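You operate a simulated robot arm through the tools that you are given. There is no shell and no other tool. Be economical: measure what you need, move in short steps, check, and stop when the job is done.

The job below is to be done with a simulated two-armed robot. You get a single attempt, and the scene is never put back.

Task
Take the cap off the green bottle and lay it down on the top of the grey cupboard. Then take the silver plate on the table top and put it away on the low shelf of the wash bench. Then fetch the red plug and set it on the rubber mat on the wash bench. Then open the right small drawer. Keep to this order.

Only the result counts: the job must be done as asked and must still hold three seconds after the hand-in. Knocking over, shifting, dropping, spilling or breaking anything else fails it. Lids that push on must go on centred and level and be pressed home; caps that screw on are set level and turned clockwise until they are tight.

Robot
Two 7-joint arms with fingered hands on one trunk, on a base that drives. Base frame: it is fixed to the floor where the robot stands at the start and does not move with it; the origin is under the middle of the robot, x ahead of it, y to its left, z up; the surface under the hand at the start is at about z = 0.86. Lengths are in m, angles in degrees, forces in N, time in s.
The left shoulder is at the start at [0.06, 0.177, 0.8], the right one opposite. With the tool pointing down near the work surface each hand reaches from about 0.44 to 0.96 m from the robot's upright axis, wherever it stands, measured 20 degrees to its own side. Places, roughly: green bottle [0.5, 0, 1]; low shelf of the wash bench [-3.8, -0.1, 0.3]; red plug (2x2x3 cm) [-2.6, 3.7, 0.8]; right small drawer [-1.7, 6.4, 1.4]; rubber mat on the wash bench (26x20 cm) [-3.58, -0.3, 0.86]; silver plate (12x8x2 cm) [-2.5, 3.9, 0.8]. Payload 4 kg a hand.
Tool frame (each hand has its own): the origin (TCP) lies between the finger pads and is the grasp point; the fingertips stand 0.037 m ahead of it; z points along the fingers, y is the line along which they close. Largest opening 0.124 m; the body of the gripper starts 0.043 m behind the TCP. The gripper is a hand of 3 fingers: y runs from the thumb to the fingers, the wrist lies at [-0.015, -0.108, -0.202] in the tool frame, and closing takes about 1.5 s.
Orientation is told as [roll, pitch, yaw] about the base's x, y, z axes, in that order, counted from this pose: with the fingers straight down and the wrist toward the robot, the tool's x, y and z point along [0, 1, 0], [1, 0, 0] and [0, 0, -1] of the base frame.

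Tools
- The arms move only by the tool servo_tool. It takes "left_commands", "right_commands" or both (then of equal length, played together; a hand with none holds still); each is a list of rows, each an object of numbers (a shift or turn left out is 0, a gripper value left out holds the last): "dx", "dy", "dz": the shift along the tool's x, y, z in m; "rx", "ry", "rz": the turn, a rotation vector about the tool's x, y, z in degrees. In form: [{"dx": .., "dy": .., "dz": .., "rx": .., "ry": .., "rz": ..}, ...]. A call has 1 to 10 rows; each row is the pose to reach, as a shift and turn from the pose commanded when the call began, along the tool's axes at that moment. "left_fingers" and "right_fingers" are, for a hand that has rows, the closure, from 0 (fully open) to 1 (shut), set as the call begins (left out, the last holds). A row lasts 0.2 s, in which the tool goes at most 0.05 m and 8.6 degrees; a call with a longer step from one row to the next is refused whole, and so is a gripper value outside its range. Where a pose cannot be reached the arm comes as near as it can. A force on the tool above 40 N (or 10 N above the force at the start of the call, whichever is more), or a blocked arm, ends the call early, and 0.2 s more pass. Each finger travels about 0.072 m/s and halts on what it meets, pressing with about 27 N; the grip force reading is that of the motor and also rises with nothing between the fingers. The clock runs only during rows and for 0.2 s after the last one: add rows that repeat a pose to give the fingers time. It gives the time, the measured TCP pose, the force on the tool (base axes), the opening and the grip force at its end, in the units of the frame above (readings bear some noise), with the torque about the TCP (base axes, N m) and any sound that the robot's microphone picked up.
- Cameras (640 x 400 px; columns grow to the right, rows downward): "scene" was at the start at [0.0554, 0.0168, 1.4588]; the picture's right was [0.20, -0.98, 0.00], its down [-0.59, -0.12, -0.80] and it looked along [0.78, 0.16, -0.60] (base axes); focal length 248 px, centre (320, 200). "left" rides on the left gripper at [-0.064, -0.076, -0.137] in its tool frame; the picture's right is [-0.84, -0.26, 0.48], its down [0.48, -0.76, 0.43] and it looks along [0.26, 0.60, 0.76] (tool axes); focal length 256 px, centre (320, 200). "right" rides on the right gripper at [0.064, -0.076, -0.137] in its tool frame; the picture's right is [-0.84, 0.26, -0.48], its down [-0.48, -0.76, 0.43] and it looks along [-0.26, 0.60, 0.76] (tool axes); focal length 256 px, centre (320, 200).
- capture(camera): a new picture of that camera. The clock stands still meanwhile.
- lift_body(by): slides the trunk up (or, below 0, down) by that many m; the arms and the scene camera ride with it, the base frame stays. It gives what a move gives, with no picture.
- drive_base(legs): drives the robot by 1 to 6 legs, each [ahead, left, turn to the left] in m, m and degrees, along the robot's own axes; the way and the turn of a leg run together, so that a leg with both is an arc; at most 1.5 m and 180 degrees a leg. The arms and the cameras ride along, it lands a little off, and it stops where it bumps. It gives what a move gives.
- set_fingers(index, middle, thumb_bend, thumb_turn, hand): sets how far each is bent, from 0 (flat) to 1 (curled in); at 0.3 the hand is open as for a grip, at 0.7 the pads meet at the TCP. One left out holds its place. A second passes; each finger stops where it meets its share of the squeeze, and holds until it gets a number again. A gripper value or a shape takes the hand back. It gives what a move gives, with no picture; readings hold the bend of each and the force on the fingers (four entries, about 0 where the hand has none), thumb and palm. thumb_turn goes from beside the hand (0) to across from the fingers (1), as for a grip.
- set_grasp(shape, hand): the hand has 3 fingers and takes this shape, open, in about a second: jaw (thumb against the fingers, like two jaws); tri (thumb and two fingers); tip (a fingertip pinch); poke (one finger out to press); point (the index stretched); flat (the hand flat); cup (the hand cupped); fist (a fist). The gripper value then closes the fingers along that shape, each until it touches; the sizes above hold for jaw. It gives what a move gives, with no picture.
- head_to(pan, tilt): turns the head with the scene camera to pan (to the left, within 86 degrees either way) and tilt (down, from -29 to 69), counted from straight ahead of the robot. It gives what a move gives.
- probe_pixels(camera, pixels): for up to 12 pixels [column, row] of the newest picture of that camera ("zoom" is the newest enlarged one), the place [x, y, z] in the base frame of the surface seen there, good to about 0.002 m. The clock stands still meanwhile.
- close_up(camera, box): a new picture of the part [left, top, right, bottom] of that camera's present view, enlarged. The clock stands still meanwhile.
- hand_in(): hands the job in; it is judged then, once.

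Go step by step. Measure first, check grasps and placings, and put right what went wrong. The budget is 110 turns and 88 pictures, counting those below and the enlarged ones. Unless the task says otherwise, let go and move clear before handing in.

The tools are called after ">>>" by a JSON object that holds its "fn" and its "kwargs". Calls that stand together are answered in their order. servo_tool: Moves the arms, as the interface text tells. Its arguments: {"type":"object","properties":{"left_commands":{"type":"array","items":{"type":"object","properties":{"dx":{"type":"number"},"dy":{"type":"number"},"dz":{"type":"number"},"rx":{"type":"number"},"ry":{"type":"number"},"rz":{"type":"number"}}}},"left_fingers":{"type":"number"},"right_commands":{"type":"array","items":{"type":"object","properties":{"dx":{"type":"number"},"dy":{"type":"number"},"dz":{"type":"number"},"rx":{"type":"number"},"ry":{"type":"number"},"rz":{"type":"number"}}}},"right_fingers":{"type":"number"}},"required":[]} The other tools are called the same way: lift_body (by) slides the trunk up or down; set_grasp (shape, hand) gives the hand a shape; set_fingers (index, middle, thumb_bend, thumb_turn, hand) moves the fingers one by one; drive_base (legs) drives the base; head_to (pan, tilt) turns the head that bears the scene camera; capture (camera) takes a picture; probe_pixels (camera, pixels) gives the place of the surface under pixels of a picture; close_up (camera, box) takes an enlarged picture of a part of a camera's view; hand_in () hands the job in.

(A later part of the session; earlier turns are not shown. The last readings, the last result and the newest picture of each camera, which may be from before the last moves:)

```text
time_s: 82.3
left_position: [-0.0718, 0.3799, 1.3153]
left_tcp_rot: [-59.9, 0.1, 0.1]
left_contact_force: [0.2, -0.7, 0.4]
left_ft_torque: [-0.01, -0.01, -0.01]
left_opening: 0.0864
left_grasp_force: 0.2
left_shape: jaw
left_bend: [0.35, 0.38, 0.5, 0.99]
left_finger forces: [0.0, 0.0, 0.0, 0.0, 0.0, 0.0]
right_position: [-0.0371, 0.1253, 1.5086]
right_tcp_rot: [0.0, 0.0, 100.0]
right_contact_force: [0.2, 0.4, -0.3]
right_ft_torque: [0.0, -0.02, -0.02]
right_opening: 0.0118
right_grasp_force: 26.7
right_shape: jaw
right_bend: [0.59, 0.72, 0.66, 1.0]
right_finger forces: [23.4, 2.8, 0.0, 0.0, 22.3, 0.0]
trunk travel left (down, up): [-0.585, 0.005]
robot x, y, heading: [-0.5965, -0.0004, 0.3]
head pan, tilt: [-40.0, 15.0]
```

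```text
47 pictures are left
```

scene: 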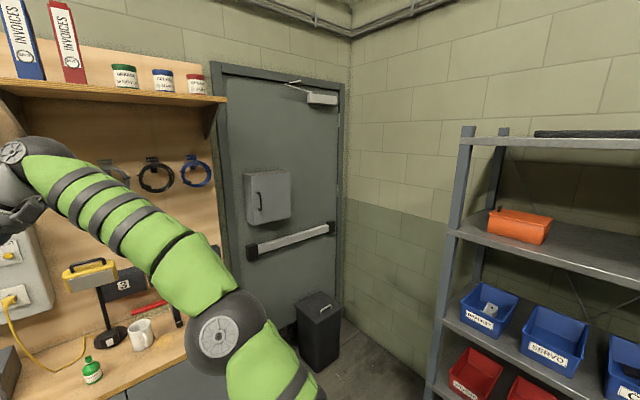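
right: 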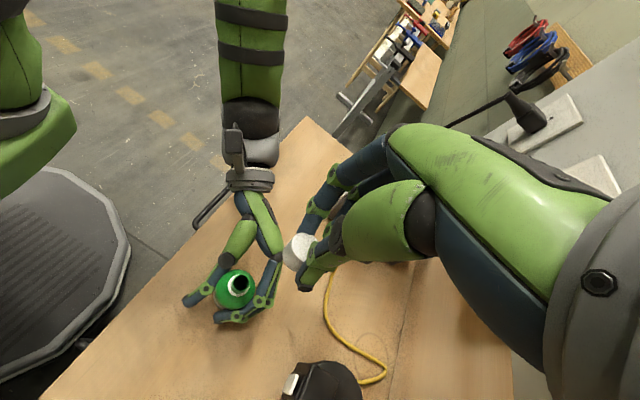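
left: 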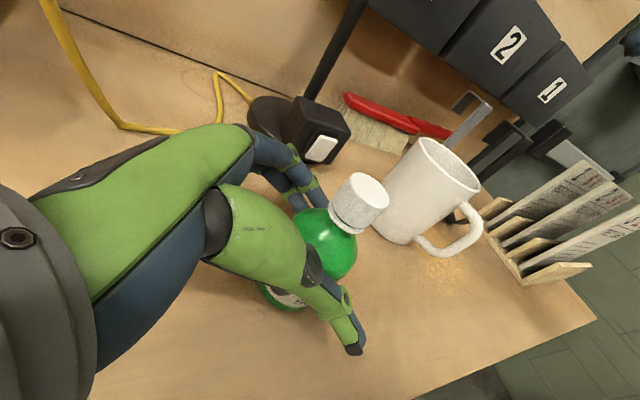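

The grey box on the door (pixel 268,197) is a candidate. To rule out another grey cupboard, I turn round and survey the room.

>>> {"fn": "drive_base", "kwargs": {"legs": [[-0.3, 0, 0], [0, 0, 150]]}}

>>> {"fn": "head_to", "kwargs": {"pan": -35, "tilt": 15}}

>>> {"fn": "capture", "kwargs": {"camera": "scene"}}

>>> {"fn": "head_to", "kwargs": {"pan": 55, "tilt": 15}}

>>> {"fn": "capture", "kwargs": {"camera": "scene"}}

```text
time_s: 90.5
left_position: [-1.5462, -0.0567, 1.3149]
left_tcp_rot: [-59.9, 0.0, 149.2]
left_contact_force: [0.2, 0.6, -0.2]
left_ft_torque: [0.0, 0.01, -0.03]
left_opening: 0.0866
left_grasp_force: 0.1
left_shape: jaw
left_bend: [0.35, 0.38, 0.5, 0.99]
left_finger forces: [0.0, 0.0, 0.1, 0.1, 0.0, 0.0]
right_position: [-1.4431, 0.1799, 1.5071]
right_tcp_rot: [0.1, 0.0, -110.9]
right_contact_force: [0.0, 0.0, 0.3]
right_ft_torque: [-0.02, 0.0, -0.03]
right_opening: 0.0114
right_grasp_force: 27.3
right_shape: jaw
right_bend: [0.59, 0.72, 0.66, 1.0]
right_finger forces: [23.0, 2.4, 0.0, 0.0, 22.0, 0.1]
trunk travel left (down, up): [-0.585, 0.005]
robot x, y, heading: [-0.9009, -0.0009, 149.2]
head pan, tilt: [-40.0, 15.0]
```

```text
time_s: 91.1
left_position: [-1.5466, -0.0576, 1.3149]
left_tcp_rot: [-60.0, 0.1, 149.2]
left_contact_force: [0.1, -0.4, -0.5]
left_ft_torque: [0.0, 0.04, -0.01]
left_opening: 0.0868
left_grasp_force: 0.1
left_shape: jaw
left_bend: [0.35, 0.38, 0.5, 0.99]
left_finger forces: [0.0, 0.0, 0.1, 0.0, 0.0, 0.0]
right_position: [-1.4435, 0.1798, 1.5084]
right_tcp_rot: [-0.1, -0.1, -110.9]
right_contact_force: [0.2, -0.1, -0.5]
right_ft_torque: [0.01, 0.0, -0.02]
right_opening: 0.0115
right_grasp_force: 26.8
right_shape: jaw
right_bend: [0.59, 0.72, 0.66, 1.0]
right_finger forces: [23.0, 2.3, 0.1, 0.0, 22.1, 0.0]
trunk travel left (down, up): [-0.585, 0.005]
robot x, y, heading: [-0.8972, 0.0023, 149.0]
head pan, tilt: [-35.0, 15.0]
```

```text
46 pictures are left
```

scene: 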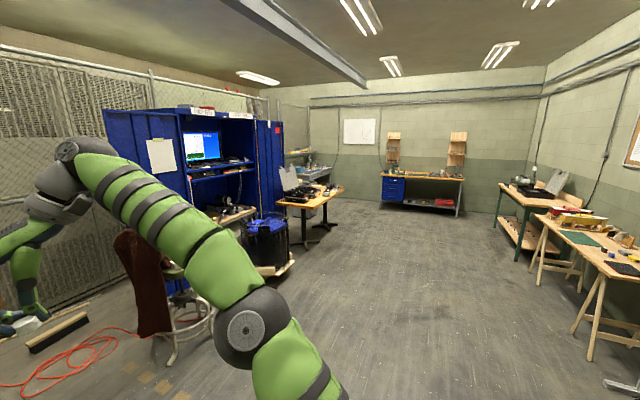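

```text
time_s: 92.8
left_position: [-1.5454, -0.0584, 1.3149]
left_tcp_rot: [-60.0, 0.1, 149.2]
left_contact_force: [0.0, -0.5, -0.1]
left_ft_torque: [0.03, 0.0, 0.03]
left_opening: 0.0867
left_grasp_force: 0.1
left_shape: jaw
left_bend: [0.35, 0.38, 0.5, 0.99]
left_finger forces: [0.0, 0.0, 0.0, 0.0, 0.0, 0.1]
right_position: [-1.4446, 0.1802, 1.508]
right_tcp_rot: [-0.1, 0.0, -111.0]
right_contact_force: [-0.5, 0.4, 0.1]
right_ft_torque: [0.0, -0.03, 0.0]
right_opening: 0.0113
right_grasp_force: 27.5
right_shape: jaw
right_bend: [0.59, 0.72, 0.66, 1.0]
right_finger forces: [23.0, 2.4, 0.1, 0.0, 22.1, 0.0]
trunk travel left (down, up): [-0.585, 0.005]
robot x, y, heading: [-0.8992, -0.0019, 149.1]
head pan, tilt: [55.0, 15.0]
```

```text
45 pictures are left
```

scene: 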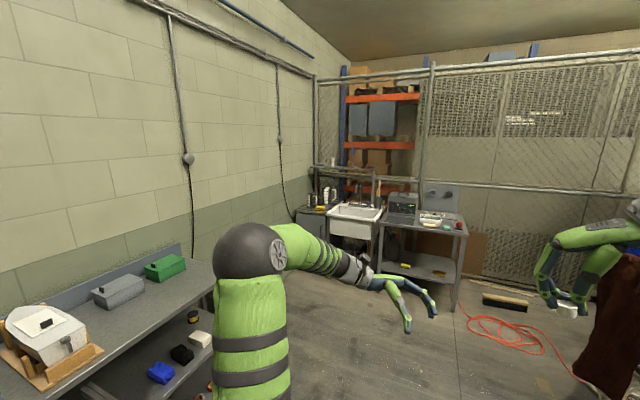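

There is another grey cupboard beside the sink at pixel (310,220); I zoom there.

>>> {"fn": "close_up", "kwargs": {"camera": "scene", "box": [280, 150, 480, 290]}}

>>> {"fn": "probe_pixels", "kwargs": {"camera": "scene", "pixels": [[303, 209], [312, 213], [318, 211], [310, 230], [300, 235], [415, 270], [432, 212], [420, 222], [460, 228], [450, 280], [440, 272], [355, 212]]}}

```text
2.86 times, centred on (380, 220) of scene
```

zoom: 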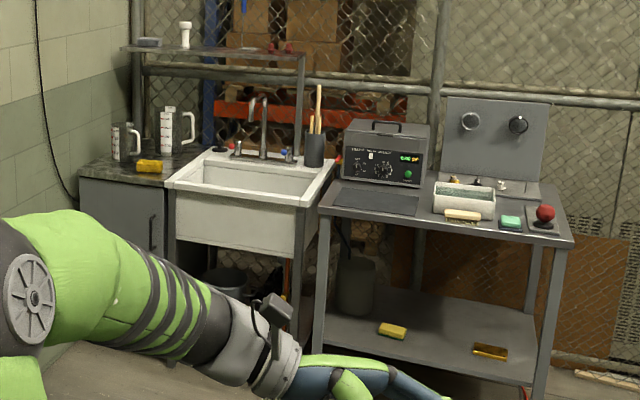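

```text
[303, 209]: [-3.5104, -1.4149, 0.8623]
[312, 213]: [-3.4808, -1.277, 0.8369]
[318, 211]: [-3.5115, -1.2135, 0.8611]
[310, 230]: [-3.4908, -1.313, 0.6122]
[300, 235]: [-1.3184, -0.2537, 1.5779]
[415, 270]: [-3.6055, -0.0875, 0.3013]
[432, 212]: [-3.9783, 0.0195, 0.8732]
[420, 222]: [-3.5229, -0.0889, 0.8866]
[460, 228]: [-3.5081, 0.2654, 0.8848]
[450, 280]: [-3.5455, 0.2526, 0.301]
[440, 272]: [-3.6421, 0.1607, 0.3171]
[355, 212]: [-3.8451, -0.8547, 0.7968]
```

The sink has a grey cupboard too, but no place was given for the cupboard, while all distant targets are listed. So it is the grey drawer-and-cupboard unit where the bottle stands, with its top at z≈0.86. I drive back to it.

>>> {"fn": "drive_base", "kwargs": {"legs": [[0, 0, -149.1], [0.3, 0, 0]]}}

>>> {"fn": "head_to", "kwargs": {"pan": 5, "tilt": 40}}

>>> {"fn": "capture", "kwargs": {"camera": "scene"}}

```text
time_s: 100.9
left_position: [-0.0778, 0.3877, 1.3146]
left_tcp_rot: [-60.0, 0.0, 0.6]
left_contact_force: [-0.3, 0.3, -0.4]
left_ft_torque: [0.02, 0.01, -0.03]
left_opening: 0.0865
left_grasp_force: 0.1
left_shape: jaw
left_bend: [0.35, 0.38, 0.5, 0.99]
left_finger forces: [0.0, 0.1, 0.0, 0.1, 0.1, 0.0]
right_position: [-0.0419, 0.1318, 1.5082]
right_tcp_rot: [0.1, 0.0, 100.6]
right_contact_force: [-0.2, -0.1, 0.2]
right_ft_torque: [-0.01, 0.01, -0.02]
right_opening: 0.0108
right_grasp_force: 27.3
right_shape: jaw
right_bend: [0.59, 0.72, 0.66, 1.0]
right_finger forces: [23.9, 4.9, 0.0, 0.0, 23.2, 0.1]
trunk travel left (down, up): [-0.585, 0.005]
robot x, y, heading: [-0.6003, 0.0026, 0.7]
head pan, tilt: [55.0, 15.0]
```

```text
time_s: 102.1
left_position: [-0.0781, 0.389, 1.3151]
left_tcp_rot: [-59.9, 0.0, 0.6]
left_contact_force: [-0.5, 0.1, -0.2]
left_ft_torque: [-0.01, 0.02, 0.03]
left_opening: 0.0864
left_grasp_force: 0.1
left_shape: jaw
left_bend: [0.35, 0.38, 0.5, 0.99]
left_finger forces: [0.0, 0.0, 0.0, 0.1, 0.0, 0.0]
right_position: [-0.0418, 0.1317, 1.5084]
right_tcp_rot: [0.1, 0.1, 100.6]
right_contact_force: [0.1, 0.1, -0.2]
right_ft_torque: [-0.02, 0.02, 0.0]
right_opening: 0.0109
right_grasp_force: 26.9
right_shape: jaw
right_bend: [0.59, 0.72, 0.66, 1.0]
right_finger forces: [24.0, 4.9, 0.0, 0.0, 23.2, 0.0]
trunk travel left (down, up): [-0.585, 0.005]
robot x, y, heading: [-0.6013, -0.0008, 0.5]
head pan, tilt: [5.0, 40.0]
```

```text
43 pictures are left
```

scene: 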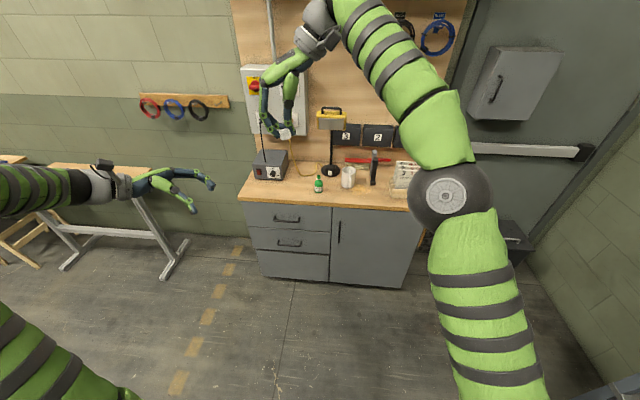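

The unit in front is a grey cupboard with drawers and a wooden top. I drive forward 0.53, lower the trunk, and shift the right hand over the free spot left of the bottle.

>>> {"fn": "drive_base", "kwargs": {"legs": [[0.55, 0, -0.5]]}}

>>> {"fn": "lift_body", "kwargs": {"by": -0.26}}

>>> {"fn": "servo_tool", "kwargs": {"left_commands": [{"dz": -0.04}, {"dz": -0.08}, {"dz": -0.12}, {"dz": -0.12}]}}

>>> {"fn": "head_to", "kwargs": {"pan": 15, "tilt": 42}}

>>> {"fn": "capture", "kwargs": {"camera": "scene"}}

```text
time_s: 105.3
left_position: [0.4766, 0.3892, 1.3136]
left_tcp_rot: [-60.1, 0.1, 0.2]
left_contact_force: [-0.7, 0.0, 0.3]
left_ft_torque: [-0.01, -0.02, 0.01]
left_opening: 0.0867
left_grasp_force: 0.0
left_shape: jaw
left_bend: [0.35, 0.38, 0.5, 0.99]
left_finger forces: [0.0, 0.0, 0.0, 0.0, 0.0, 0.0]
right_position: [0.5123, 0.1334, 1.5086]
right_tcp_rot: [0.0, 0.0, 100.3]
right_contact_force: [0.0, 0.3, -0.1]
right_ft_torque: [0.0, -0.01, 0.0]
right_opening: 0.011
right_grasp_force: 26.4
right_shape: jaw
right_bend: [0.59, 0.72, 0.66, 1.0]
right_finger forces: [23.9, 4.8, 0.0, 0.0, 23.2, 0.1]
trunk travel left (down, up): [-0.585, 0.005]
robot x, y, heading: [-0.0501, 0.0054, 0.2]
head pan, tilt: [5.0, 40.0]
```

```text
time_s: 108.0
left_position: [0.4766, 0.3891, 1.0548]
left_tcp_rot: [-60.0, 0.0, 0.2]
left_contact_force: [0.3, -0.6, -0.4]
left_ft_torque: [-0.01, 0.02, 0.02]
left_opening: 0.0867
left_grasp_force: 0.0
left_shape: jaw
left_bend: [0.35, 0.38, 0.5, 0.99]
left_finger forces: [0.0, 0.0, 0.0, 0.0, 0.2, 0.1]
right_position: [0.5109, 0.1344, 1.249]
right_tcp_rot: [0.0, -0.1, 100.2]
right_contact_force: [0.3, -0.3, -0.2]
right_ft_torque: [0.01, 0.01, 0.0]
right_opening: 0.0109
right_grasp_force: 27.1
right_shape: jaw
right_bend: [0.59, 0.72, 0.66, 1.0]
right_finger forces: [23.9, 4.7, 0.1, 0.0, 23.2, 0.1]
trunk travel left (down, up): [-0.325, 0.265]
robot x, y, heading: [-0.0508, 0.0056, 0.3]
head pan, tilt: [5.0, 40.0]
```

```text
time_s: 109.0
left_position: [0.4749, 0.4926, 1.114]
left_tcp_rot: [-60.1, 0.0, 0.1]
left_contact_force: [-0.6, 0.1, 0.4]
left_ft_torque: [0.01, -0.02, -0.01]
left_opening: 0.0866
left_grasp_force: 0.1
left_shape: jaw
left_bend: [0.35, 0.38, 0.5, 0.99]
left_finger forces: [0.0, 0.0, 0.0, 0.0, 0.0, 0.0]
right_position: [0.5105, 0.1329, 1.2485]
right_tcp_rot: [-0.1, 0.0, 100.2]
right_contact_force: [-0.2, 1.1, -0.5]
right_ft_torque: [-0.02, 0.0, 0.01]
right_opening: 0.0106
right_grasp_force: 27.3
right_shape: jaw
right_bend: [0.59, 0.72, 0.66, 1.0]
right_finger forces: [23.8, 4.7, 0.0, 0.0, 23.2, 0.1]
trunk travel left (down, up): [-0.325, 0.265]
robot x, y, heading: [-0.0444, 0.0041, 0.2]
head pan, tilt: [5.0, 40.0]
```

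```text
time_s: 109.7
left_position: [0.4751, 0.4921, 1.1153]
left_tcp_rot: [-60.0, 0.0, 0.2]
left_contact_force: [0.4, 0.6, 1.0]
left_ft_torque: [0.01, -0.02, -0.01]
left_opening: 0.0868
left_grasp_force: 0.0
left_shape: jaw
left_bend: [0.35, 0.38, 0.5, 0.99]
left_finger forces: [0.0, 0.0, 0.1, 0.0, 0.0, 0.0]
right_position: [0.512, 0.1331, 1.2485]
right_tcp_rot: [-0.1, 0.0, 100.2]
right_contact_force: [0.2, 0.3, -1.0]
right_ft_torque: [0.02, 0.01, 0.02]
right_opening: 0.0108
right_grasp_force: 26.5
right_shape: jaw
right_bend: [0.59, 0.72, 0.66, 1.0]
right_finger forces: [23.9, 4.7, 0.0, 0.0, 23.2, 0.0]
trunk travel left (down, up): [-0.325, 0.265]
robot x, y, heading: [-0.0483, 0.0053, 0.2]
head pan, tilt: [15.0, 42.0]
```

```text
42 pictures are left
```

scene: 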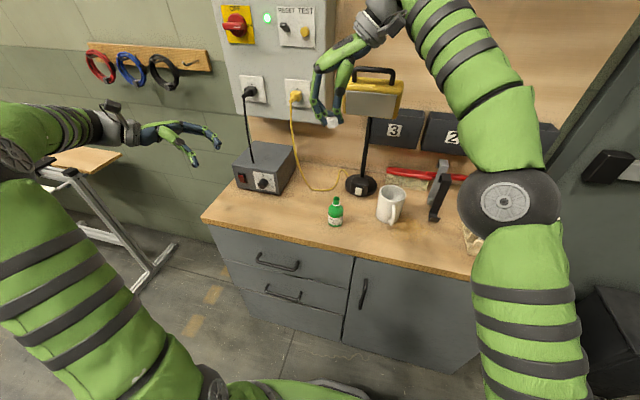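

I move the cap across to (0.53, 0.245) and down to about 2.5 cm above the top.

>>> {"fn": "servo_tool", "kwargs": {"right_commands": [{"dx": -0.013, "dy": 0.036}, {"dx": -0.026, "dy": 0.072}, {"dx": -0.0395, "dy": 0.1067}, {"dx": -0.0395, "dy": 0.1067, "dz": 0.045}, {"dx": -0.0395, "dy": 0.1067, "dz": 0.09}, {"dx": -0.0395, "dy": 0.1067, "dz": 0.135}, {"dx": -0.0395, "dy": 0.1067, "dz": 0.18}, {"dx": -0.0395, "dy": 0.1067, "dz": 0.225}, {"dx": -0.0395, "dy": 0.1067, "dz": 0.27}, {"dx": -0.0395, "dy": 0.1067, "dz": 0.31}]}}

>>> {"fn": "close_up", "kwargs": {"camera": "scene", "box": [240, 150, 360, 240]}}

```text
time_s: 111.9
left_position: [0.4773, 0.4932, 1.1153]
left_tcp_rot: [-60.0, 0.0, 0.3]
left_contact_force: [0.4, 0.2, -0.5]
left_ft_torque: [-0.01, 0.02, -0.01]
left_opening: 0.0866
left_grasp_force: 0.0
left_shape: jaw
left_bend: [0.35, 0.38, 0.5, 0.99]
left_finger forces: [0.0, 0.0, 0.0, 0.0, 0.0, 0.1]
right_position: [0.5971, 0.2867, 0.9651]
right_tcp_rot: [0.1, 0.1, 100.2]
right_contact_force: [-0.2, -0.2, -0.2]
right_ft_torque: [0.0, -0.01, 0.01]
right_opening: 0.0106
right_grasp_force: 27.1
right_shape: jaw
right_bend: [0.59, 0.72, 0.66, 1.0]
right_finger forces: [23.5, 3.3, 0.0, 0.0, 23.5, 0.0]
right hand out of reach, approached as far as the arm can: row 1, 2, 3, 4, 6, 7, 8, 9, 10
trunk travel left (down, up): [-0.325, 0.265]
robot x, y, heading: [-0.0515, 0.0053, 0.2]
head pan, tilt: [15.0, 42.0]
```

```text
4.44 times, centred on (300, 195) of scene
```

zoom: 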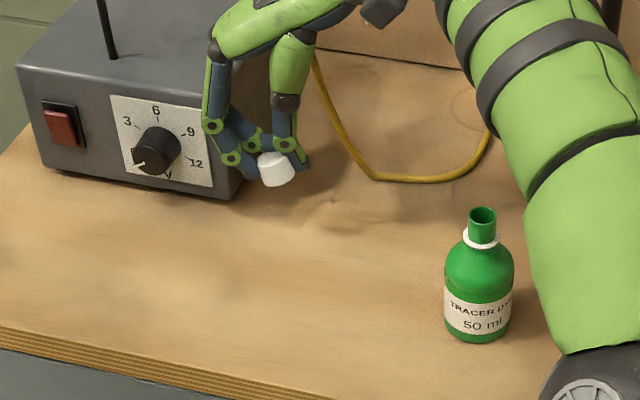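

The arm could not hold that pose and drifted to (0.597, 0.287), with the forearm near the bottle. I go straight back up the same way.

>>> {"fn": "servo_tool", "kwargs": {"right_commands": [{"dz": -0.04}, {"dz": -0.085}, {"dz": -0.13}, {"dz": -0.175}, {"dz": -0.22}, {"dz": -0.265}, {"dz": -0.31}, {"dz": -0.31, "dx": 0.013, "dy": -0.036}, {"dz": -0.31, "dx": 0.026, "dy": -0.072}, {"dz": -0.31, "dx": 0.0395, "dy": -0.1067}]}}

>>> {"fn": "capture", "kwargs": {"camera": "scene"}}

```text
time_s: 114.1
left_position: [0.4756, 0.4936, 1.1143]
left_tcp_rot: [-60.0, 0.0, 0.2]
left_contact_force: [0.4, 0.9, -0.4]
left_ft_torque: [-0.04, -0.02, -0.01]
left_opening: 0.087
left_grasp_force: 0.1
left_shape: jaw
left_bend: [0.35, 0.38, 0.5, 0.99]
left_finger forces: [0.0, 0.0, 0.1, 0.0, 0.0, 0.1]
right_position: [0.5282, 0.159, 1.2236]
right_tcp_rot: [0.0, 0.0, 100.3]
right_contact_force: [0.0, -0.6, 0.0]
right_ft_torque: [0.0, -0.05, -0.01]
right_opening: 0.0108
right_grasp_force: 27.8
right_shape: jaw
right_bend: [0.59, 0.72, 0.66, 1.0]
right_finger forces: [23.7, 4.2, 0.0, 0.0, 23.3, 0.0]
right hand out of reach, approached as far as the arm can: row 1, 2, 3, 4, 5, 6, 7, 8, 9, 10
trunk travel left (down, up): [-0.325, 0.265]
robot x, y, heading: [-0.0489, 0.0077, 0.4]
head pan, tilt: [15.0, 42.0]
```

```text
40 pictures are left
```

scene: 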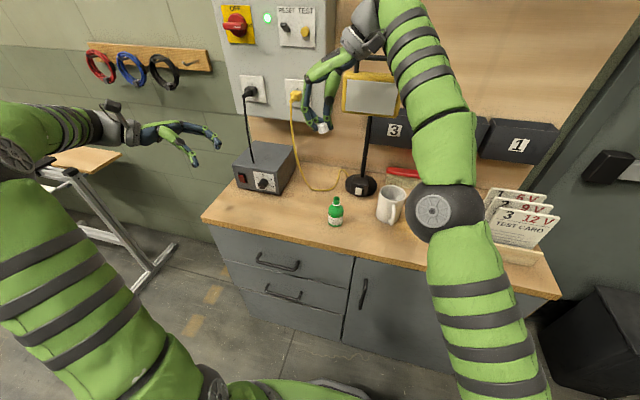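

Nothing was touched. I turn the hand back to yaw 20 (an easier arm posture) before going left and down.

>>> {"fn": "servo_tool", "kwargs": {"right_commands": [{"rz": 8}, {"rz": 16}, {"rz": 24}, {"rz": 32}, {"rz": 40}, {"rz": 48}, {"rz": 56}, {"rz": 64}, {"rz": 72}, {"rz": 80}]}}

>>> {"fn": "servo_tool", "kwargs": {"right_commands": [{"dx": 0.04, "dz": 0.02}, {"dx": 0.08, "dz": 0.04}, {"dx": 0.11, "dz": 0.06}, {"dx": 0.11, "dz": 0.1}, {"dx": 0.11, "dz": 0.14}, {"dx": 0.11, "dz": 0.14}]}}

>>> {"fn": "capture", "kwargs": {"camera": "scene"}}

```text
time_s: 116.3
left_position: [0.4751, 0.4925, 1.1147]
left_tcp_rot: [-60.0, 0.0, 0.2]
left_contact_force: [-0.1, -0.1, -0.3]
left_ft_torque: [0.01, 0.0, 0.01]
left_opening: 0.0867
left_grasp_force: 0.1
left_shape: jaw
left_bend: [0.35, 0.38, 0.5, 0.99]
left_finger forces: [0.0, 0.0, 0.1, 0.1, 0.0, 0.0]
right_position: [0.5633, 0.1871, 1.2644]
right_tcp_rot: [0.0, 0.0, 20.1]
right_contact_force: [0.4, 0.3, 0.3]
right_ft_torque: [0.01, 0.02, -0.03]
right_opening: 0.0104
right_grasp_force: 26.8
right_shape: jaw
right_bend: [0.59, 0.72, 0.66, 1.0]
right_finger forces: [23.6, 4.3, 0.0, 0.0, 23.4, 0.1]
right hand out of reach, approached as far as the arm can: row 1, 2, 3, 4, 5, 6, 7, 8, 9, 10
trunk travel left (down, up): [-0.325, 0.265]
robot x, y, heading: [-0.049, 0.0065, -0.1]
head pan, tilt: [15.0, 42.0]
```

```text
time_s: 117.7
left_position: [0.4751, 0.4928, 1.1153]
left_tcp_rot: [-60.0, 0.0, 0.2]
left_contact_force: [-0.1, 0.5, 0.6]
left_ft_torque: [0.02, 0.01, 0.0]
left_opening: 0.0865
left_grasp_force: 0.1
left_shape: jaw
left_bend: [0.35, 0.38, 0.5, 0.99]
left_finger forces: [0.1, 0.1, 0.1, 0.1, 0.1, 0.0]
right_position: [0.5519, 0.3202, 1.1467]
right_tcp_rot: [0.0, 0.0, 20.2]
right_contact_force: [-0.5, -0.2, -0.5]
right_ft_torque: [-0.01, -0.01, 0.05]
right_opening: 0.0107
right_grasp_force: 27.4
right_shape: jaw
right_bend: [0.59, 0.72, 0.66, 1.0]
right_finger forces: [23.6, 3.9, 0.0, 0.0, 23.3, 0.1]
right hand out of reach, approached as far as the arm can: row 4, 5, 6
trunk travel left (down, up): [-0.325, 0.265]
robot x, y, heading: [-0.0477, 0.0065, -0.1]
head pan, tilt: [15.0, 42.0]
```

```text
39 pictures are left
```

scene: 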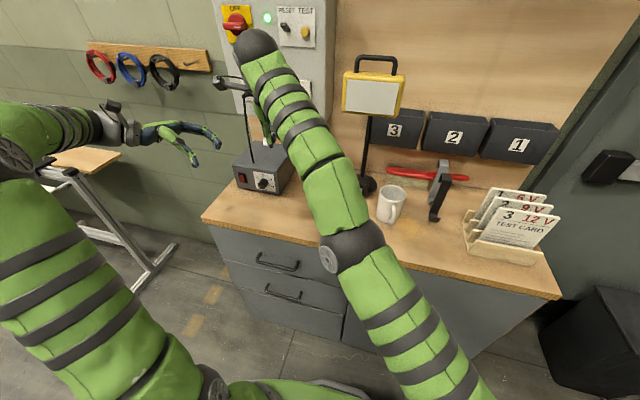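

The arm is cramped on that side. The right side in front of the mug/clamp is easier, so I go up and back across to the right, and probe a free spot there (pixel 435,238).

>>> {"fn": "probe_pixels", "kwargs": {"camera": "scene", "pixels": [[435, 238], [420, 250], [435, 215], [467, 243], [390, 222], [350, 265], [330, 225], [355, 240]]}}

>>> {"fn": "servo_tool", "kwargs": {"right_commands": [{"dz": -0.04}, {"dz": -0.08}, {"dz": -0.12}, {"dz": -0.15}, {"dz": -0.15, "dx": -0.045, "dy": -0.012}, {"dz": -0.15, "dx": -0.09, "dy": -0.025}, {"dz": -0.15, "dx": -0.135, "dy": -0.04}, {"dz": -0.15, "dx": -0.18, "dy": -0.05}]}}

>>> {"fn": "capture", "kwargs": {"camera": "scene"}}

```text
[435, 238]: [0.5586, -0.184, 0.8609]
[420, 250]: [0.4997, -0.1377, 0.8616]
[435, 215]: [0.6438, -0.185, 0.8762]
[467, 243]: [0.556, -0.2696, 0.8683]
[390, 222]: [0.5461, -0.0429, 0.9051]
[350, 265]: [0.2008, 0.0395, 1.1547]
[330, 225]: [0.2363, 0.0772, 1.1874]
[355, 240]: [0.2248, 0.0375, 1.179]
```

```text
time_s: 119.5
left_position: [0.4747, 0.4922, 1.1139]
left_tcp_rot: [-60.0, 0.0, 0.2]
left_contact_force: [-1.3, 0.0, -0.8]
left_ft_torque: [0.0, -0.04, 0.01]
left_opening: 0.0867
left_grasp_force: 0.1
left_shape: jaw
left_bend: [0.35, 0.38, 0.5, 0.99]
left_finger forces: [0.0, 0.0, 0.0, 0.1, 0.1, 0.1]
right_position: [0.569, 0.1318, 1.296]
right_tcp_rot: [0.0, 0.1, 20.3]
right_contact_force: [0.7, -0.3, 0.0]
right_ft_torque: [0.0, 0.01, 0.01]
right_opening: 0.011
right_grasp_force: 26.9
right_shape: jaw
right_bend: [0.59, 0.72, 0.66, 1.0]
right_finger forces: [23.3, 3.7, 0.0, 0.0, 23.4, 0.0]
right hand out of reach, approached as far as the arm can: row 1, 2, 3, 4, 5, 6, 7
trunk travel left (down, up): [-0.325, 0.265]
robot x, y, heading: [-0.0463, 0.0068, 0.3]
head pan, tilt: [15.0, 42.0]
```

```text
38 pictures are left
```

scene: 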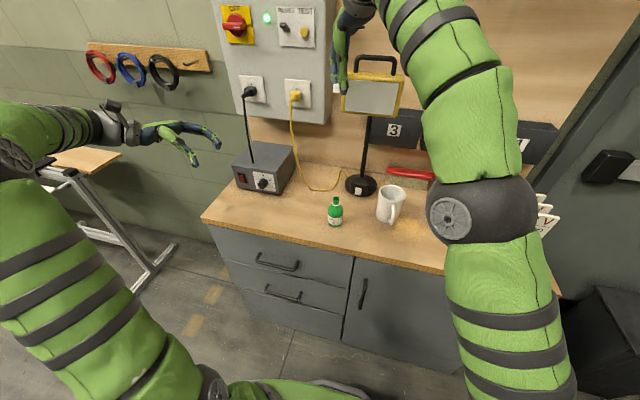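

Reachable again at (0.569, 0.132, 1.296). I draw back from the lamp, then go right to about (0.51, -0.16) turning to yaw 0.

>>> {"fn": "servo_tool", "kwargs": {"right_commands": [{"dx": -0.002, "dy": -0.038}, {"dx": -0.004, "dy": -0.0755}, {"dx": -0.046, "dy": -0.089, "rz": 4}, {"dx": -0.088, "dy": -0.103, "rz": 8}, {"dx": -0.13, "dy": -0.117, "rz": 12}, {"dx": -0.172, "dy": -0.131, "rz": 16}, {"dx": -0.213, "dy": -0.145, "rz": 20.2}, {"dx": -0.254, "dy": -0.158, "rz": 20.2}, {"dx": -0.254, "dy": -0.158, "dz": 0.045, "rz": 20.2}, {"dx": -0.254, "dy": -0.158, "dz": 0.09, "rz": 20.2}]}}

>>> {"fn": "capture", "kwargs": {"camera": "scene"}}

>>> {"fn": "capture", "kwargs": {"camera": "right"}}

```text
time_s: 121.7
left_position: [0.4751, 0.4931, 1.114]
left_tcp_rot: [-60.0, 0.0, 0.2]
left_contact_force: [0.3, -0.2, 0.4]
left_ft_torque: [0.03, -0.01, -0.01]
left_opening: 0.0862
left_grasp_force: 0.0
left_shape: jaw
left_bend: [0.35, 0.38, 0.5, 0.99]
left_finger forces: [0.0, 0.0, 0.0, 0.0, 0.0, 0.0]
right_position: [0.5065, -0.1616, 1.2052]
right_tcp_rot: [0.0, 0.0, 0.0]
right_contact_force: [0.4, 0.1, -0.5]
right_ft_torque: [0.01, 0.01, -0.02]
right_opening: 0.0106
right_grasp_force: 27.0
right_shape: jaw
right_bend: [0.59, 0.72, 0.66, 1.0]
right_finger forces: [23.3, 3.5, 0.1, 0.0, 23.3, 0.0]
trunk travel left (down, up): [-0.325, 0.265]
robot x, y, heading: [-0.0485, 0.007, 0.2]
head pan, tilt: [15.0, 42.0]
```

```text
37 pictures are left
```

scene: 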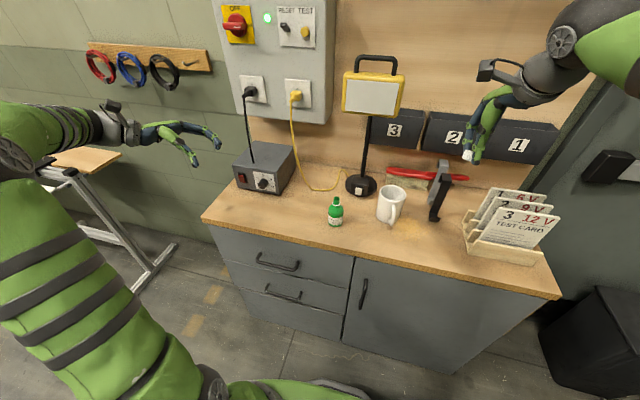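

```text
36 pictures are left
```

right: 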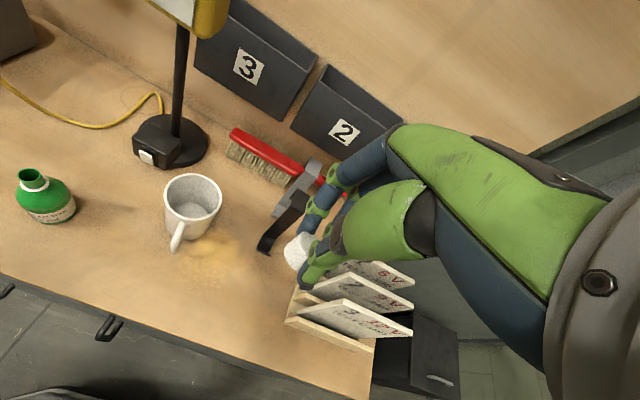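

Good posture now. I probe the clamp tip, rack edge and cap to pick the exact drop spot.

>>> {"fn": "probe_pixels", "kwargs": {"camera": "right", "pixels": [[262, 250], [290, 215], [300, 255], [292, 262], [288, 320], [250, 290], [230, 330], [178, 248], [220, 300]]}}

```text
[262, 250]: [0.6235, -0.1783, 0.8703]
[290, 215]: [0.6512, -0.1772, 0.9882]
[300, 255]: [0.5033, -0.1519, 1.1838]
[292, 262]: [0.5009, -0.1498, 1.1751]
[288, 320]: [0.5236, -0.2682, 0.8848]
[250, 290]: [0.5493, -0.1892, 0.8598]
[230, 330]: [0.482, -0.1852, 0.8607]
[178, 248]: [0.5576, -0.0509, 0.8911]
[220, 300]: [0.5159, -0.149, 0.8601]
```

Clear: cap near (0.506, -0.15), neighbours over 8 cm away. I lower to just above the surface.

>>> {"fn": "servo_tool", "kwargs": {"right_commands": [{"dy": 0.008, "dz": 0.045}, {"dy": 0.015, "dz": 0.09}, {"dy": 0.015, "dz": 0.135}, {"dy": 0.015, "dz": 0.18}, {"dy": 0.015, "dz": 0.22}, {"dy": 0.015, "dz": 0.25}, {"dy": 0.015, "dz": 0.275}, {"dy": 0.015, "dz": 0.28}, {"dy": 0.015, "dz": 0.28}]}}

>>> {"fn": "close_up", "kwargs": {"camera": "scene", "box": [370, 190, 490, 265]}}

>>> {"fn": "probe_pixels", "kwargs": {"camera": "zoom", "pixels": [[300, 250], [290, 260], [280, 270]]}}

```text
time_s: 123.7
left_position: [0.4753, 0.4927, 1.1142]
left_tcp_rot: [-60.0, 0.1, 0.2]
left_contact_force: [0.3, -0.4, 1.3]
left_ft_torque: [0.05, -0.02, 0.0]
left_opening: 0.0867
left_grasp_force: 0.0
left_shape: jaw
left_bend: [0.35, 0.38, 0.5, 0.99]
left_finger forces: [0.0, 0.0, 0.1, 0.0, 0.0, 0.0]
right_position: [0.5208, -0.1614, 0.9258]
right_tcp_rot: [0.0, 0.0, 0.1]
right_contact_force: [0.2, 0.3, 0.6]
right_ft_torque: [-0.01, 0.02, 0.0]
right_opening: 0.0108
right_grasp_force: 27.5
right_shape: jaw
right_bend: [0.59, 0.72, 0.66, 1.0]
right_finger forces: [23.2, 3.6, 0.0, 0.1, 23.3, 0.0]
trunk travel left (down, up): [-0.325, 0.265]
robot x, y, heading: [-0.0483, 0.0069, 0.6]
head pan, tilt: [15.0, 42.0]
```

```text
5.33 times, centred on (430, 228) of scene
```

zoom: 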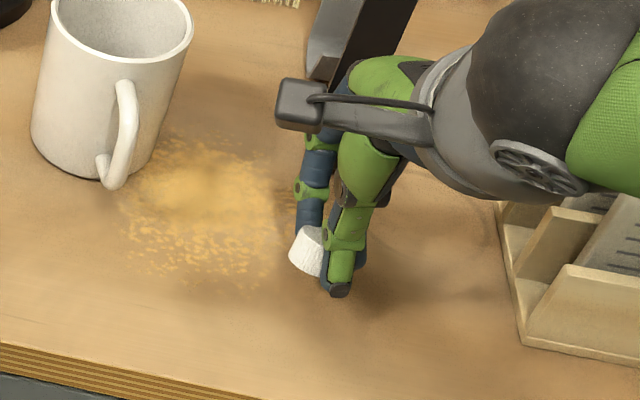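

```text
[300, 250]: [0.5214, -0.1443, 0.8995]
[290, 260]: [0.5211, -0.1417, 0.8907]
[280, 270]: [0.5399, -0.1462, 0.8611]
```

The cap leans about 25° in the pinch; I tilt the hand 22° to level it and lower a bit.

>>> {"fn": "servo_tool", "kwargs": {"right_commands": [{"ry": -7}, {"ry": -14}, {"ry": -22}, {"ry": -22, "dz": 0.006}, {"ry": -22, "dz": 0.01}, {"ry": -22, "dz": 0.01}]}}

>>> {"fn": "close_up", "kwargs": {"camera": "scene", "box": [390, 205, 470, 255]}}

>>> {"fn": "capture", "kwargs": {"camera": "right"}}

```text
time_s: 125.1
left_position: [0.4742, 0.4925, 1.1146]
left_tcp_rot: [-60.1, 0.0, 0.2]
left_contact_force: [0.0, -0.7, -0.4]
left_ft_torque: [-0.02, -0.01, -0.01]
left_opening: 0.0866
left_grasp_force: 0.2
left_shape: jaw
left_bend: [0.35, 0.38, 0.5, 0.99]
left_finger forces: [0.0, 0.0, 0.0, 0.1, 0.1, 0.0]
right_position: [0.5205, -0.162, 0.9155]
right_tcp_rot: [-21.9, 0.0, 0.2]
right_contact_force: [0.2, 1.0, -0.5]
right_ft_torque: [0.0, -0.05, 0.01]
right_opening: 0.0106
right_grasp_force: 27.0
right_shape: jaw
right_bend: [0.59, 0.72, 0.66, 1.0]
right_finger forces: [24.0, 6.1, 0.0, 0.1, 22.9, 0.1]
trunk travel left (down, up): [-0.325, 0.265]
robot x, y, heading: [-0.0454, 0.0056, 0.3]
head pan, tilt: [15.0, 42.0]
```

```text
8.00 times, centred on (430, 230) of scene
```

zoom: 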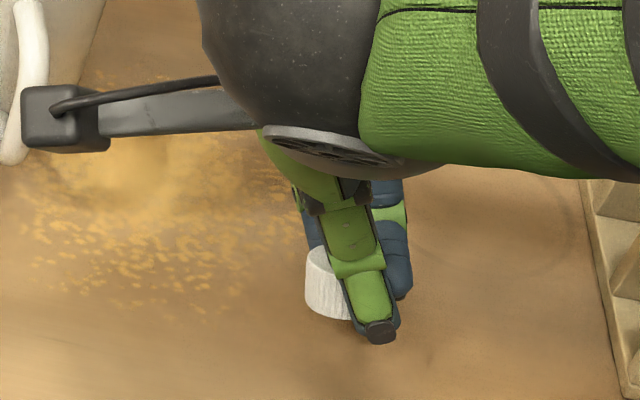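

```text
33 pictures are left
```

right: 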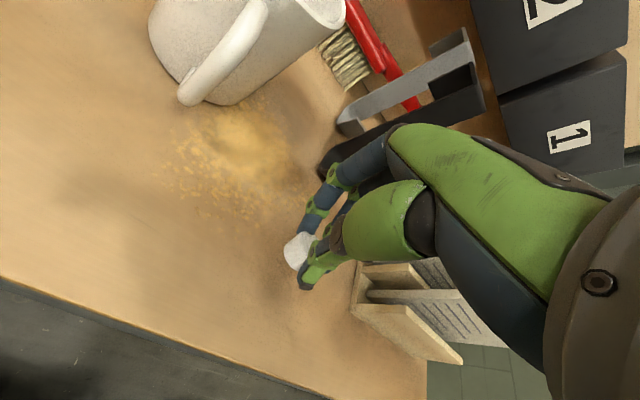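

The cap is level now. I probe its bottom edge and lower gently.

>>> {"fn": "probe_pixels", "kwargs": {"camera": "zoom", "pixels": [[325, 290], [325, 310], [330, 315], [325, 255]]}}

>>> {"fn": "servo_tool", "kwargs": {"right_commands": [{"dz": 0.003, "dx": 0.001}, {"dz": 0.006, "dx": 0.002}, {"dz": 0.009, "dx": 0.0035}, {"dz": 0.011, "dx": 0.0045}]}}

```text
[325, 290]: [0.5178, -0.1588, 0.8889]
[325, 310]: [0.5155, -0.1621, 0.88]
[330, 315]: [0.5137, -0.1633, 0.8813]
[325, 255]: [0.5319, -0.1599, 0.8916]
```

```text
time_s: 126.1
left_position: [0.4755, 0.4932, 1.1138]
left_tcp_rot: [-60.1, 0.1, 0.2]
left_contact_force: [-0.1, 0.6, -0.1]
left_ft_torque: [0.02, 0.0, -0.02]
left_opening: 0.0867
left_grasp_force: 0.1
left_shape: jaw
left_bend: [0.35, 0.38, 0.5, 0.99]
left_finger forces: [0.1, 0.1, 0.0, 0.0, 0.0, 0.1]
right_position: [0.5217, -0.1612, 0.9054]
right_tcp_rot: [-22.0, 0.1, 0.0]
right_contact_force: [0.1, -0.3, 0.7]
right_ft_torque: [-0.05, -0.04, 0.03]
right_opening: 0.0107
right_grasp_force: 26.9
right_shape: jaw
right_bend: [0.59, 0.72, 0.66, 1.0]
right_finger forces: [23.6, 6.8, 0.0, 0.1, 23.2, 0.0]
trunk travel left (down, up): [-0.325, 0.265]
robot x, y, heading: [-0.0457, 0.0051, 0.3]
head pan, tilt: [15.0, 42.0]
```

About 5 mm left; I lower in small steps until it touches.

>>> {"fn": "servo_tool", "kwargs": {"right_commands": [{"dz": 0.002, "dx": 0.001}, {"dz": 0.004, "dx": 0.0015}, {"dz": 0.005, "dx": 0.002}, {"dz": 0.005, "dx": 0.002}]}}

>>> {"fn": "close_up", "kwargs": {"camera": "scene", "box": [390, 205, 470, 255]}}

```text
time_s: 127.1
left_position: [0.4731, 0.492, 1.1157]
left_tcp_rot: [-60.0, -0.1, 0.1]
left_contact_force: [-0.2, -0.4, -0.1]
left_ft_torque: [-0.01, 0.03, 0.04]
left_opening: 0.0866
left_grasp_force: 0.2
left_shape: jaw
left_bend: [0.35, 0.38, 0.5, 0.99]
left_finger forces: [0.0, 0.1, 0.0, 0.0, 0.1, 0.1]
right_position: [0.5206, -0.1622, 0.9021]
right_tcp_rot: [-21.9, -0.2, 0.1]
right_contact_force: [-1.4, -9.3, 33.5]
right_ft_torque: [-0.4, -0.41, -0.04]
right_opening: 0.0118
right_grasp_force: 27.4
right_shape: jaw
right_bend: [0.58, 0.73, 0.66, 1.0]
right_finger forces: [25.5, 24.7, 0.1, 0.1, 30.9, 0.0]
trunk travel left (down, up): [-0.325, 0.265]
robot x, y, heading: [-0.0468, 0.0047, 0.1]
head pan, tilt: [15.0, 42.0]
```

```text
8.00 times, centred on (430, 230) of scene
```

zoom: 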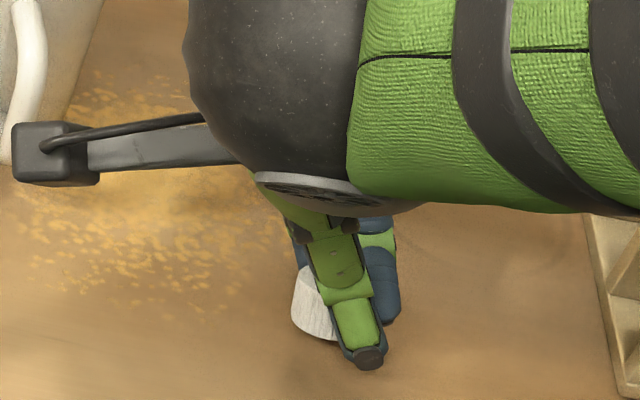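

It is on the surface (33 N); I ease up 3 mm, open the fingers, and rise straight up.

>>> {"fn": "servo_tool", "kwargs": {"right_commands": [{"dz": -0.003, "dx": -0.001}, {"dz": -0.003, "dx": -0.001}]}}

>>> {"fn": "servo_tool", "kwargs": {"right_commands": [{}, {}, {}, {}, {"dz": -0.019, "dx": -0.0075}, {"dz": -0.056, "dx": -0.0225}, {"dz": -0.093, "dx": -0.0375}, {"dz": -0.13, "dx": -0.0525}, {"dz": -0.167, "dx": -0.0675}], "right_fingers": 0.4}}

>>> {"fn": "capture", "kwargs": {"camera": "scene"}}

>>> {"fn": "close_up", "kwargs": {"camera": "scene", "box": [390, 205, 470, 255]}}

```text
time_s: 127.7
left_position: [0.4729, 0.4924, 1.115]
left_tcp_rot: [-60.0, 0.0, 0.1]
left_contact_force: [-0.5, 0.5, -0.5]
left_ft_torque: [0.03, 0.01, -0.01]
left_opening: 0.0867
left_grasp_force: 0.0
left_shape: jaw
left_bend: [0.35, 0.38, 0.5, 0.99]
left_finger forces: [0.0, 0.1, 0.1, 0.1, 0.0, 0.1]
right_position: [0.521, -0.1608, 0.9017]
right_tcp_rot: [-22.1, -0.1, 0.0]
right_contact_force: [0.0, -7.6, 20.4]
right_ft_torque: [-0.33, -0.25, -0.03]
right_opening: 0.0123
right_grasp_force: 27.0
right_shape: jaw
right_bend: [0.58, 0.73, 0.66, 1.0]
right_finger forces: [22.8, 19.4, 0.1, 0.0, 27.7, 0.0]
trunk travel left (down, up): [-0.325, 0.265]
robot x, y, heading: [-0.047, 0.0054, 0.4]
head pan, tilt: [15.0, 42.0]
```

```text
time_s: 129.7
left_position: [0.4749, 0.4944, 1.1145]
left_tcp_rot: [-60.0, 0.0, 0.1]
left_contact_force: [-0.5, -0.2, -1.4]
left_ft_torque: [0.0, 0.01, -0.01]
left_opening: 0.0867
left_grasp_force: 0.0
left_shape: jaw
left_bend: [0.35, 0.38, 0.5, 0.99]
left_finger forces: [0.0, 0.0, 0.0, 0.0, 0.1, 0.1]
right_position: [0.5216, -0.1619, 1.0819]
right_tcp_rot: [-22.0, -0.1, 0.1]
right_contact_force: [0.2, -0.1, 0.4]
right_ft_torque: [0.01, -0.01, 0.01]
right_opening: 0.0739
right_grasp_force: 0.1
right_shape: jaw
right_bend: [0.38, 0.42, 0.53, 0.99]
right_finger forces: [0.0, 0.1, 0.0, 0.1, 0.0, 0.0]
trunk travel left (down, up): [-0.325, 0.265]
robot x, y, heading: [-0.0483, 0.0067, 0.6]
head pan, tilt: [15.0, 42.0]
```

```text
31 pictures are left
```

scene: 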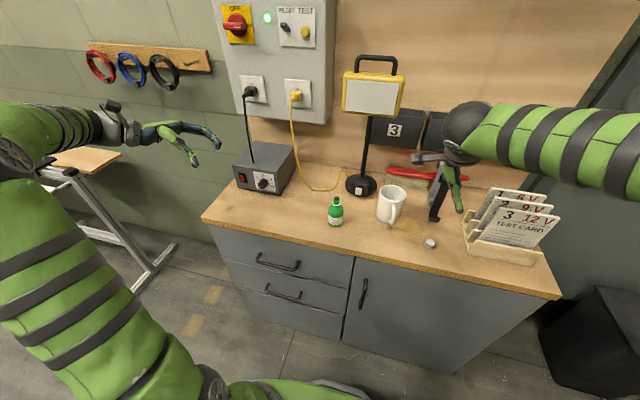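

```text
8.00 times, centred on (430, 230) of scene
```

zoom: 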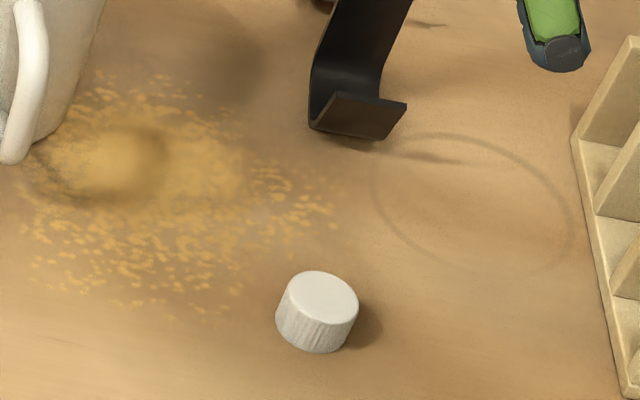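

The cap lies flat on the cupboard top with nothing else disturbed. Now I level the right hand, back off, and drive toward the table with the plate.

>>> {"fn": "servo_tool", "kwargs": {"right_commands": [{"ry": 8, "dz": -0.03}, {"ry": 16, "dz": -0.06}, {"ry": 22, "dz": -0.09}, {"ry": 22, "dz": -0.09}], "left_commands": [{"dx": -0.02}, {"dx": -0.04}, {"dx": -0.06}, {"dx": -0.06}]}}

>>> {"fn": "drive_base", "kwargs": {"legs": [[-0.85, 0, 0], [0, 0, 104], [1.3, 0, 0], [1.2, 0, 0]]}}

>>> {"fn": "head_to", "kwargs": {"pan": 25, "tilt": 22}}

>>> {"fn": "capture", "kwargs": {"camera": "scene"}}

```text
time_s: 130.7
left_position: [0.4751, 0.4638, 1.1681]
left_tcp_rot: [-60.0, 0.0, 0.3]
left_contact_force: [0.1, -0.1, 0.4]
left_ft_torque: [-0.04, -0.03, 0.01]
left_opening: 0.0865
left_grasp_force: 0.1
left_shape: jaw
left_bend: [0.35, 0.38, 0.5, 0.99]
left_finger forces: [0.0, 0.1, 0.0, 0.0, 0.1, 0.0]
right_position: [0.5204, -0.1269, 1.1652]
right_tcp_rot: [0.1, 0.0, 0.1]
right_contact_force: [-0.5, 0.3, -0.1]
right_ft_torque: [0.0, 0.02, 0.01]
right_opening: 0.0739
right_grasp_force: 0.0
right_shape: jaw
right_bend: [0.38, 0.42, 0.53, 0.99]
right_finger forces: [0.1, 0.0, 0.0, 0.1, 0.0, 0.1]
trunk travel left (down, up): [-0.325, 0.265]
robot x, y, heading: [-0.0471, 0.0064, 0.3]
head pan, tilt: [15.0, 42.0]
```

```text
time_s: 151.4
left_position: [-2.0628, 2.8326, 1.1668]
left_tcp_rot: [-60.0, 0.1, 104.1]
left_contact_force: [0.6, 0.5, -0.3]
left_ft_torque: [-0.03, 0.01, 0.01]
left_opening: 0.0865
left_grasp_force: 0.0
left_shape: jaw
left_bend: [0.35, 0.38, 0.5, 0.99]
left_finger forces: [0.0, 0.0, 0.0, 0.1, 0.1, 0.0]
right_position: [-1.499, 3.018, 1.1646]
right_tcp_rot: [0.0, -0.1, 104.0]
right_contact_force: [-0.3, -0.4, 0.6]
right_ft_torque: [-0.04, 0.0, 0.01]
right_opening: 0.0741
right_grasp_force: 0.0
right_shape: jaw
right_bend: [0.38, 0.42, 0.53, 0.99]
right_finger forces: [0.0, 0.0, 0.0, 0.0, 0.0, 0.1]
trunk travel left (down, up): [-0.325, 0.265]
robot x, y, heading: [-1.4952, 2.433, 104.1]
head pan, tilt: [15.0, 42.0]
```

```text
time_s: 152.2
left_position: [-2.0622, 2.8325, 1.1668]
left_tcp_rot: [-59.9, 0.1, 104.1]
left_contact_force: [0.5, 0.0, -0.5]
left_ft_torque: [-0.02, 0.01, -0.06]
left_opening: 0.0867
left_grasp_force: 0.1
left_shape: jaw
left_bend: [0.35, 0.38, 0.5, 0.99]
left_finger forces: [0.0, 0.1, 0.0, 0.0, 0.0, 0.0]
right_position: [-1.4996, 3.0184, 1.1655]
right_tcp_rot: [0.0, -0.1, 103.8]
right_contact_force: [0.1, -1.0, -0.6]
right_ft_torque: [0.0, 0.0, -0.04]
right_opening: 0.0742
right_grasp_force: 0.0
right_shape: jaw
right_bend: [0.38, 0.42, 0.53, 0.99]
right_finger forces: [0.1, 0.0, 0.0, 0.1, 0.0, 0.1]
trunk travel left (down, up): [-0.325, 0.265]
robot x, y, heading: [-1.4929, 2.4376, 104.0]
head pan, tilt: [25.0, 22.0]
```

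```text
29 pictures are left
```

scene: 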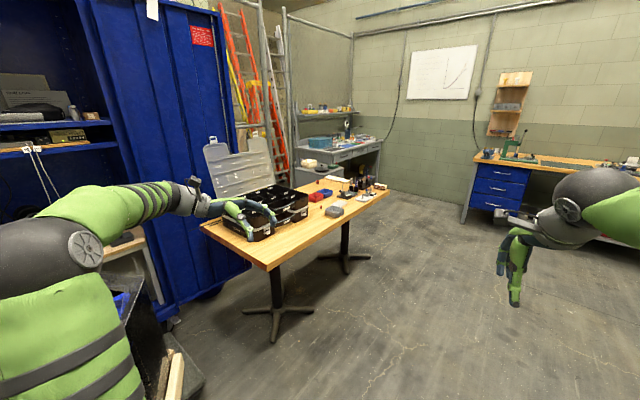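

The table is at centre; a silver item shows at (334,211) and small things behind. I zoom in.

>>> {"fn": "close_up", "kwargs": {"camera": "scene", "box": [230, 160, 400, 265]}}

>>> {"fn": "probe_pixels", "kwargs": {"camera": "zoom", "pixels": [[390, 190], [335, 135], [360, 125], [150, 370], [590, 130], [375, 198], [405, 185], [300, 130], [425, 165], [500, 145]]}}

```text
3.76 times, centred on (315, 212) of scene
```

zoom: 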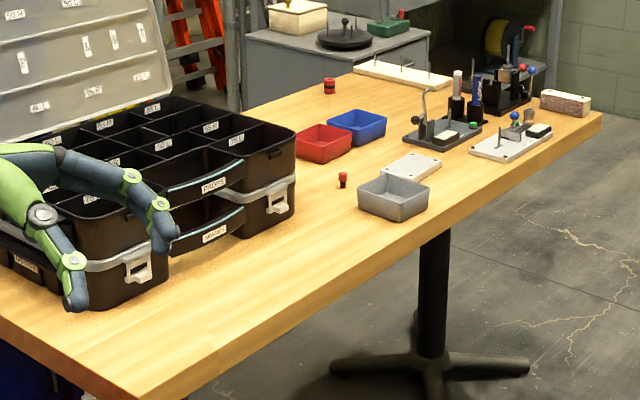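

```text
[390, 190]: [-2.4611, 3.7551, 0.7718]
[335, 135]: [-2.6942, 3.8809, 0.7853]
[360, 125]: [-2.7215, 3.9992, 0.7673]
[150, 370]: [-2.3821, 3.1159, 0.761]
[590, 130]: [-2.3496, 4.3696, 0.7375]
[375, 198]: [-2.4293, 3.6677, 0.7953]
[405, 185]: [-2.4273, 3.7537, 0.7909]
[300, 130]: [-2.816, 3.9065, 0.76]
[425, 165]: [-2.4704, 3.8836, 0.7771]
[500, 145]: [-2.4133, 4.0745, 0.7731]
```

The silver plate is the flat piece at zoom (412,166), about (-2.48, 3.88, 0.777); the red plug is at zoom (343,180). I drive round to face the table from its +x side.

>>> {"fn": "drive_base", "kwargs": {"legs": [[1.356, -0.43, 0], [0, 0, 76], [0.28, 0, 0]]}}

>>> {"fn": "head_to", "kwargs": {"pan": 0, "tilt": 42}}

>>> {"fn": "capture", "kwargs": {"camera": "scene"}}

```text
time_s: 164.1
left_position: [-2.2151, 3.3998, 1.1652]
left_tcp_rot: [-60.0, 0.0, 179.6]
left_contact_force: [-1.0, -0.1, -0.1]
left_ft_torque: [0.0, -0.06, -0.04]
left_opening: 0.0866
left_grasp_force: 0.0
left_shape: jaw
left_bend: [0.35, 0.38, 0.5, 0.99]
left_finger forces: [0.0, 0.0, 0.1, 0.0, 0.1, 0.1]
right_position: [-2.2568, 3.9898, 1.1646]
right_tcp_rot: [-0.1, 0.0, 179.3]
right_contact_force: [-0.5, 0.3, -0.1]
right_ft_torque: [0.01, 0.0, -0.03]
right_opening: 0.0739
right_grasp_force: 0.1
right_shape: jaw
right_bend: [0.38, 0.42, 0.53, 0.99]
right_finger forces: [0.1, 0.0, 0.0, 0.0, 0.0, 0.0]
trunk travel left (down, up): [-0.325, 0.265]
robot x, y, heading: [-1.6835, 3.8483, 179.7]
head pan, tilt: [25.0, 22.0]
```

```text
time_s: 165.0
left_position: [-2.2141, 3.3978, 1.1667]
left_tcp_rot: [-60.0, 0.1, 179.6]
left_contact_force: [-0.4, 0.1, 0.4]
left_ft_torque: [0.02, 0.03, 0.01]
left_opening: 0.0866
left_grasp_force: 0.1
left_shape: jaw
left_bend: [0.35, 0.38, 0.5, 0.99]
left_finger forces: [0.0, 0.0, 0.1, 0.0, 0.0, 0.0]
right_position: [-2.2535, 3.9896, 1.165]
right_tcp_rot: [0.0, 0.1, 179.4]
right_contact_force: [0.0, 0.0, -0.3]
right_ft_torque: [0.03, 0.01, 0.01]
right_opening: 0.0741
right_grasp_force: 0.0
right_shape: jaw
right_bend: [0.38, 0.42, 0.53, 0.99]
right_finger forces: [0.0, 0.0, 0.0, 0.1, 0.0, 0.1]
trunk travel left (down, up): [-0.325, 0.265]
robot x, y, heading: [-1.6876, 3.8515, 179.4]
head pan, tilt: [0.0, 42.0]
```

```text
27 pictures are left
```

scene: 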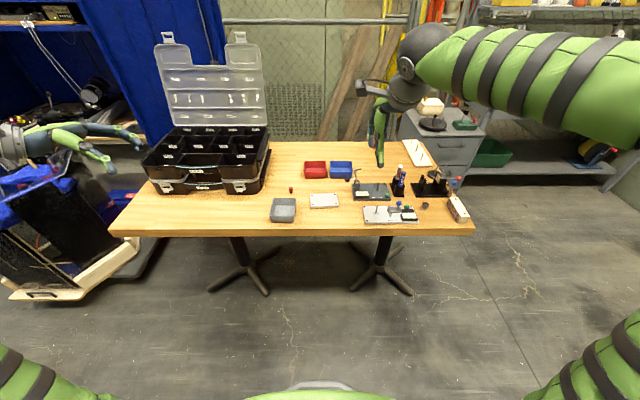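

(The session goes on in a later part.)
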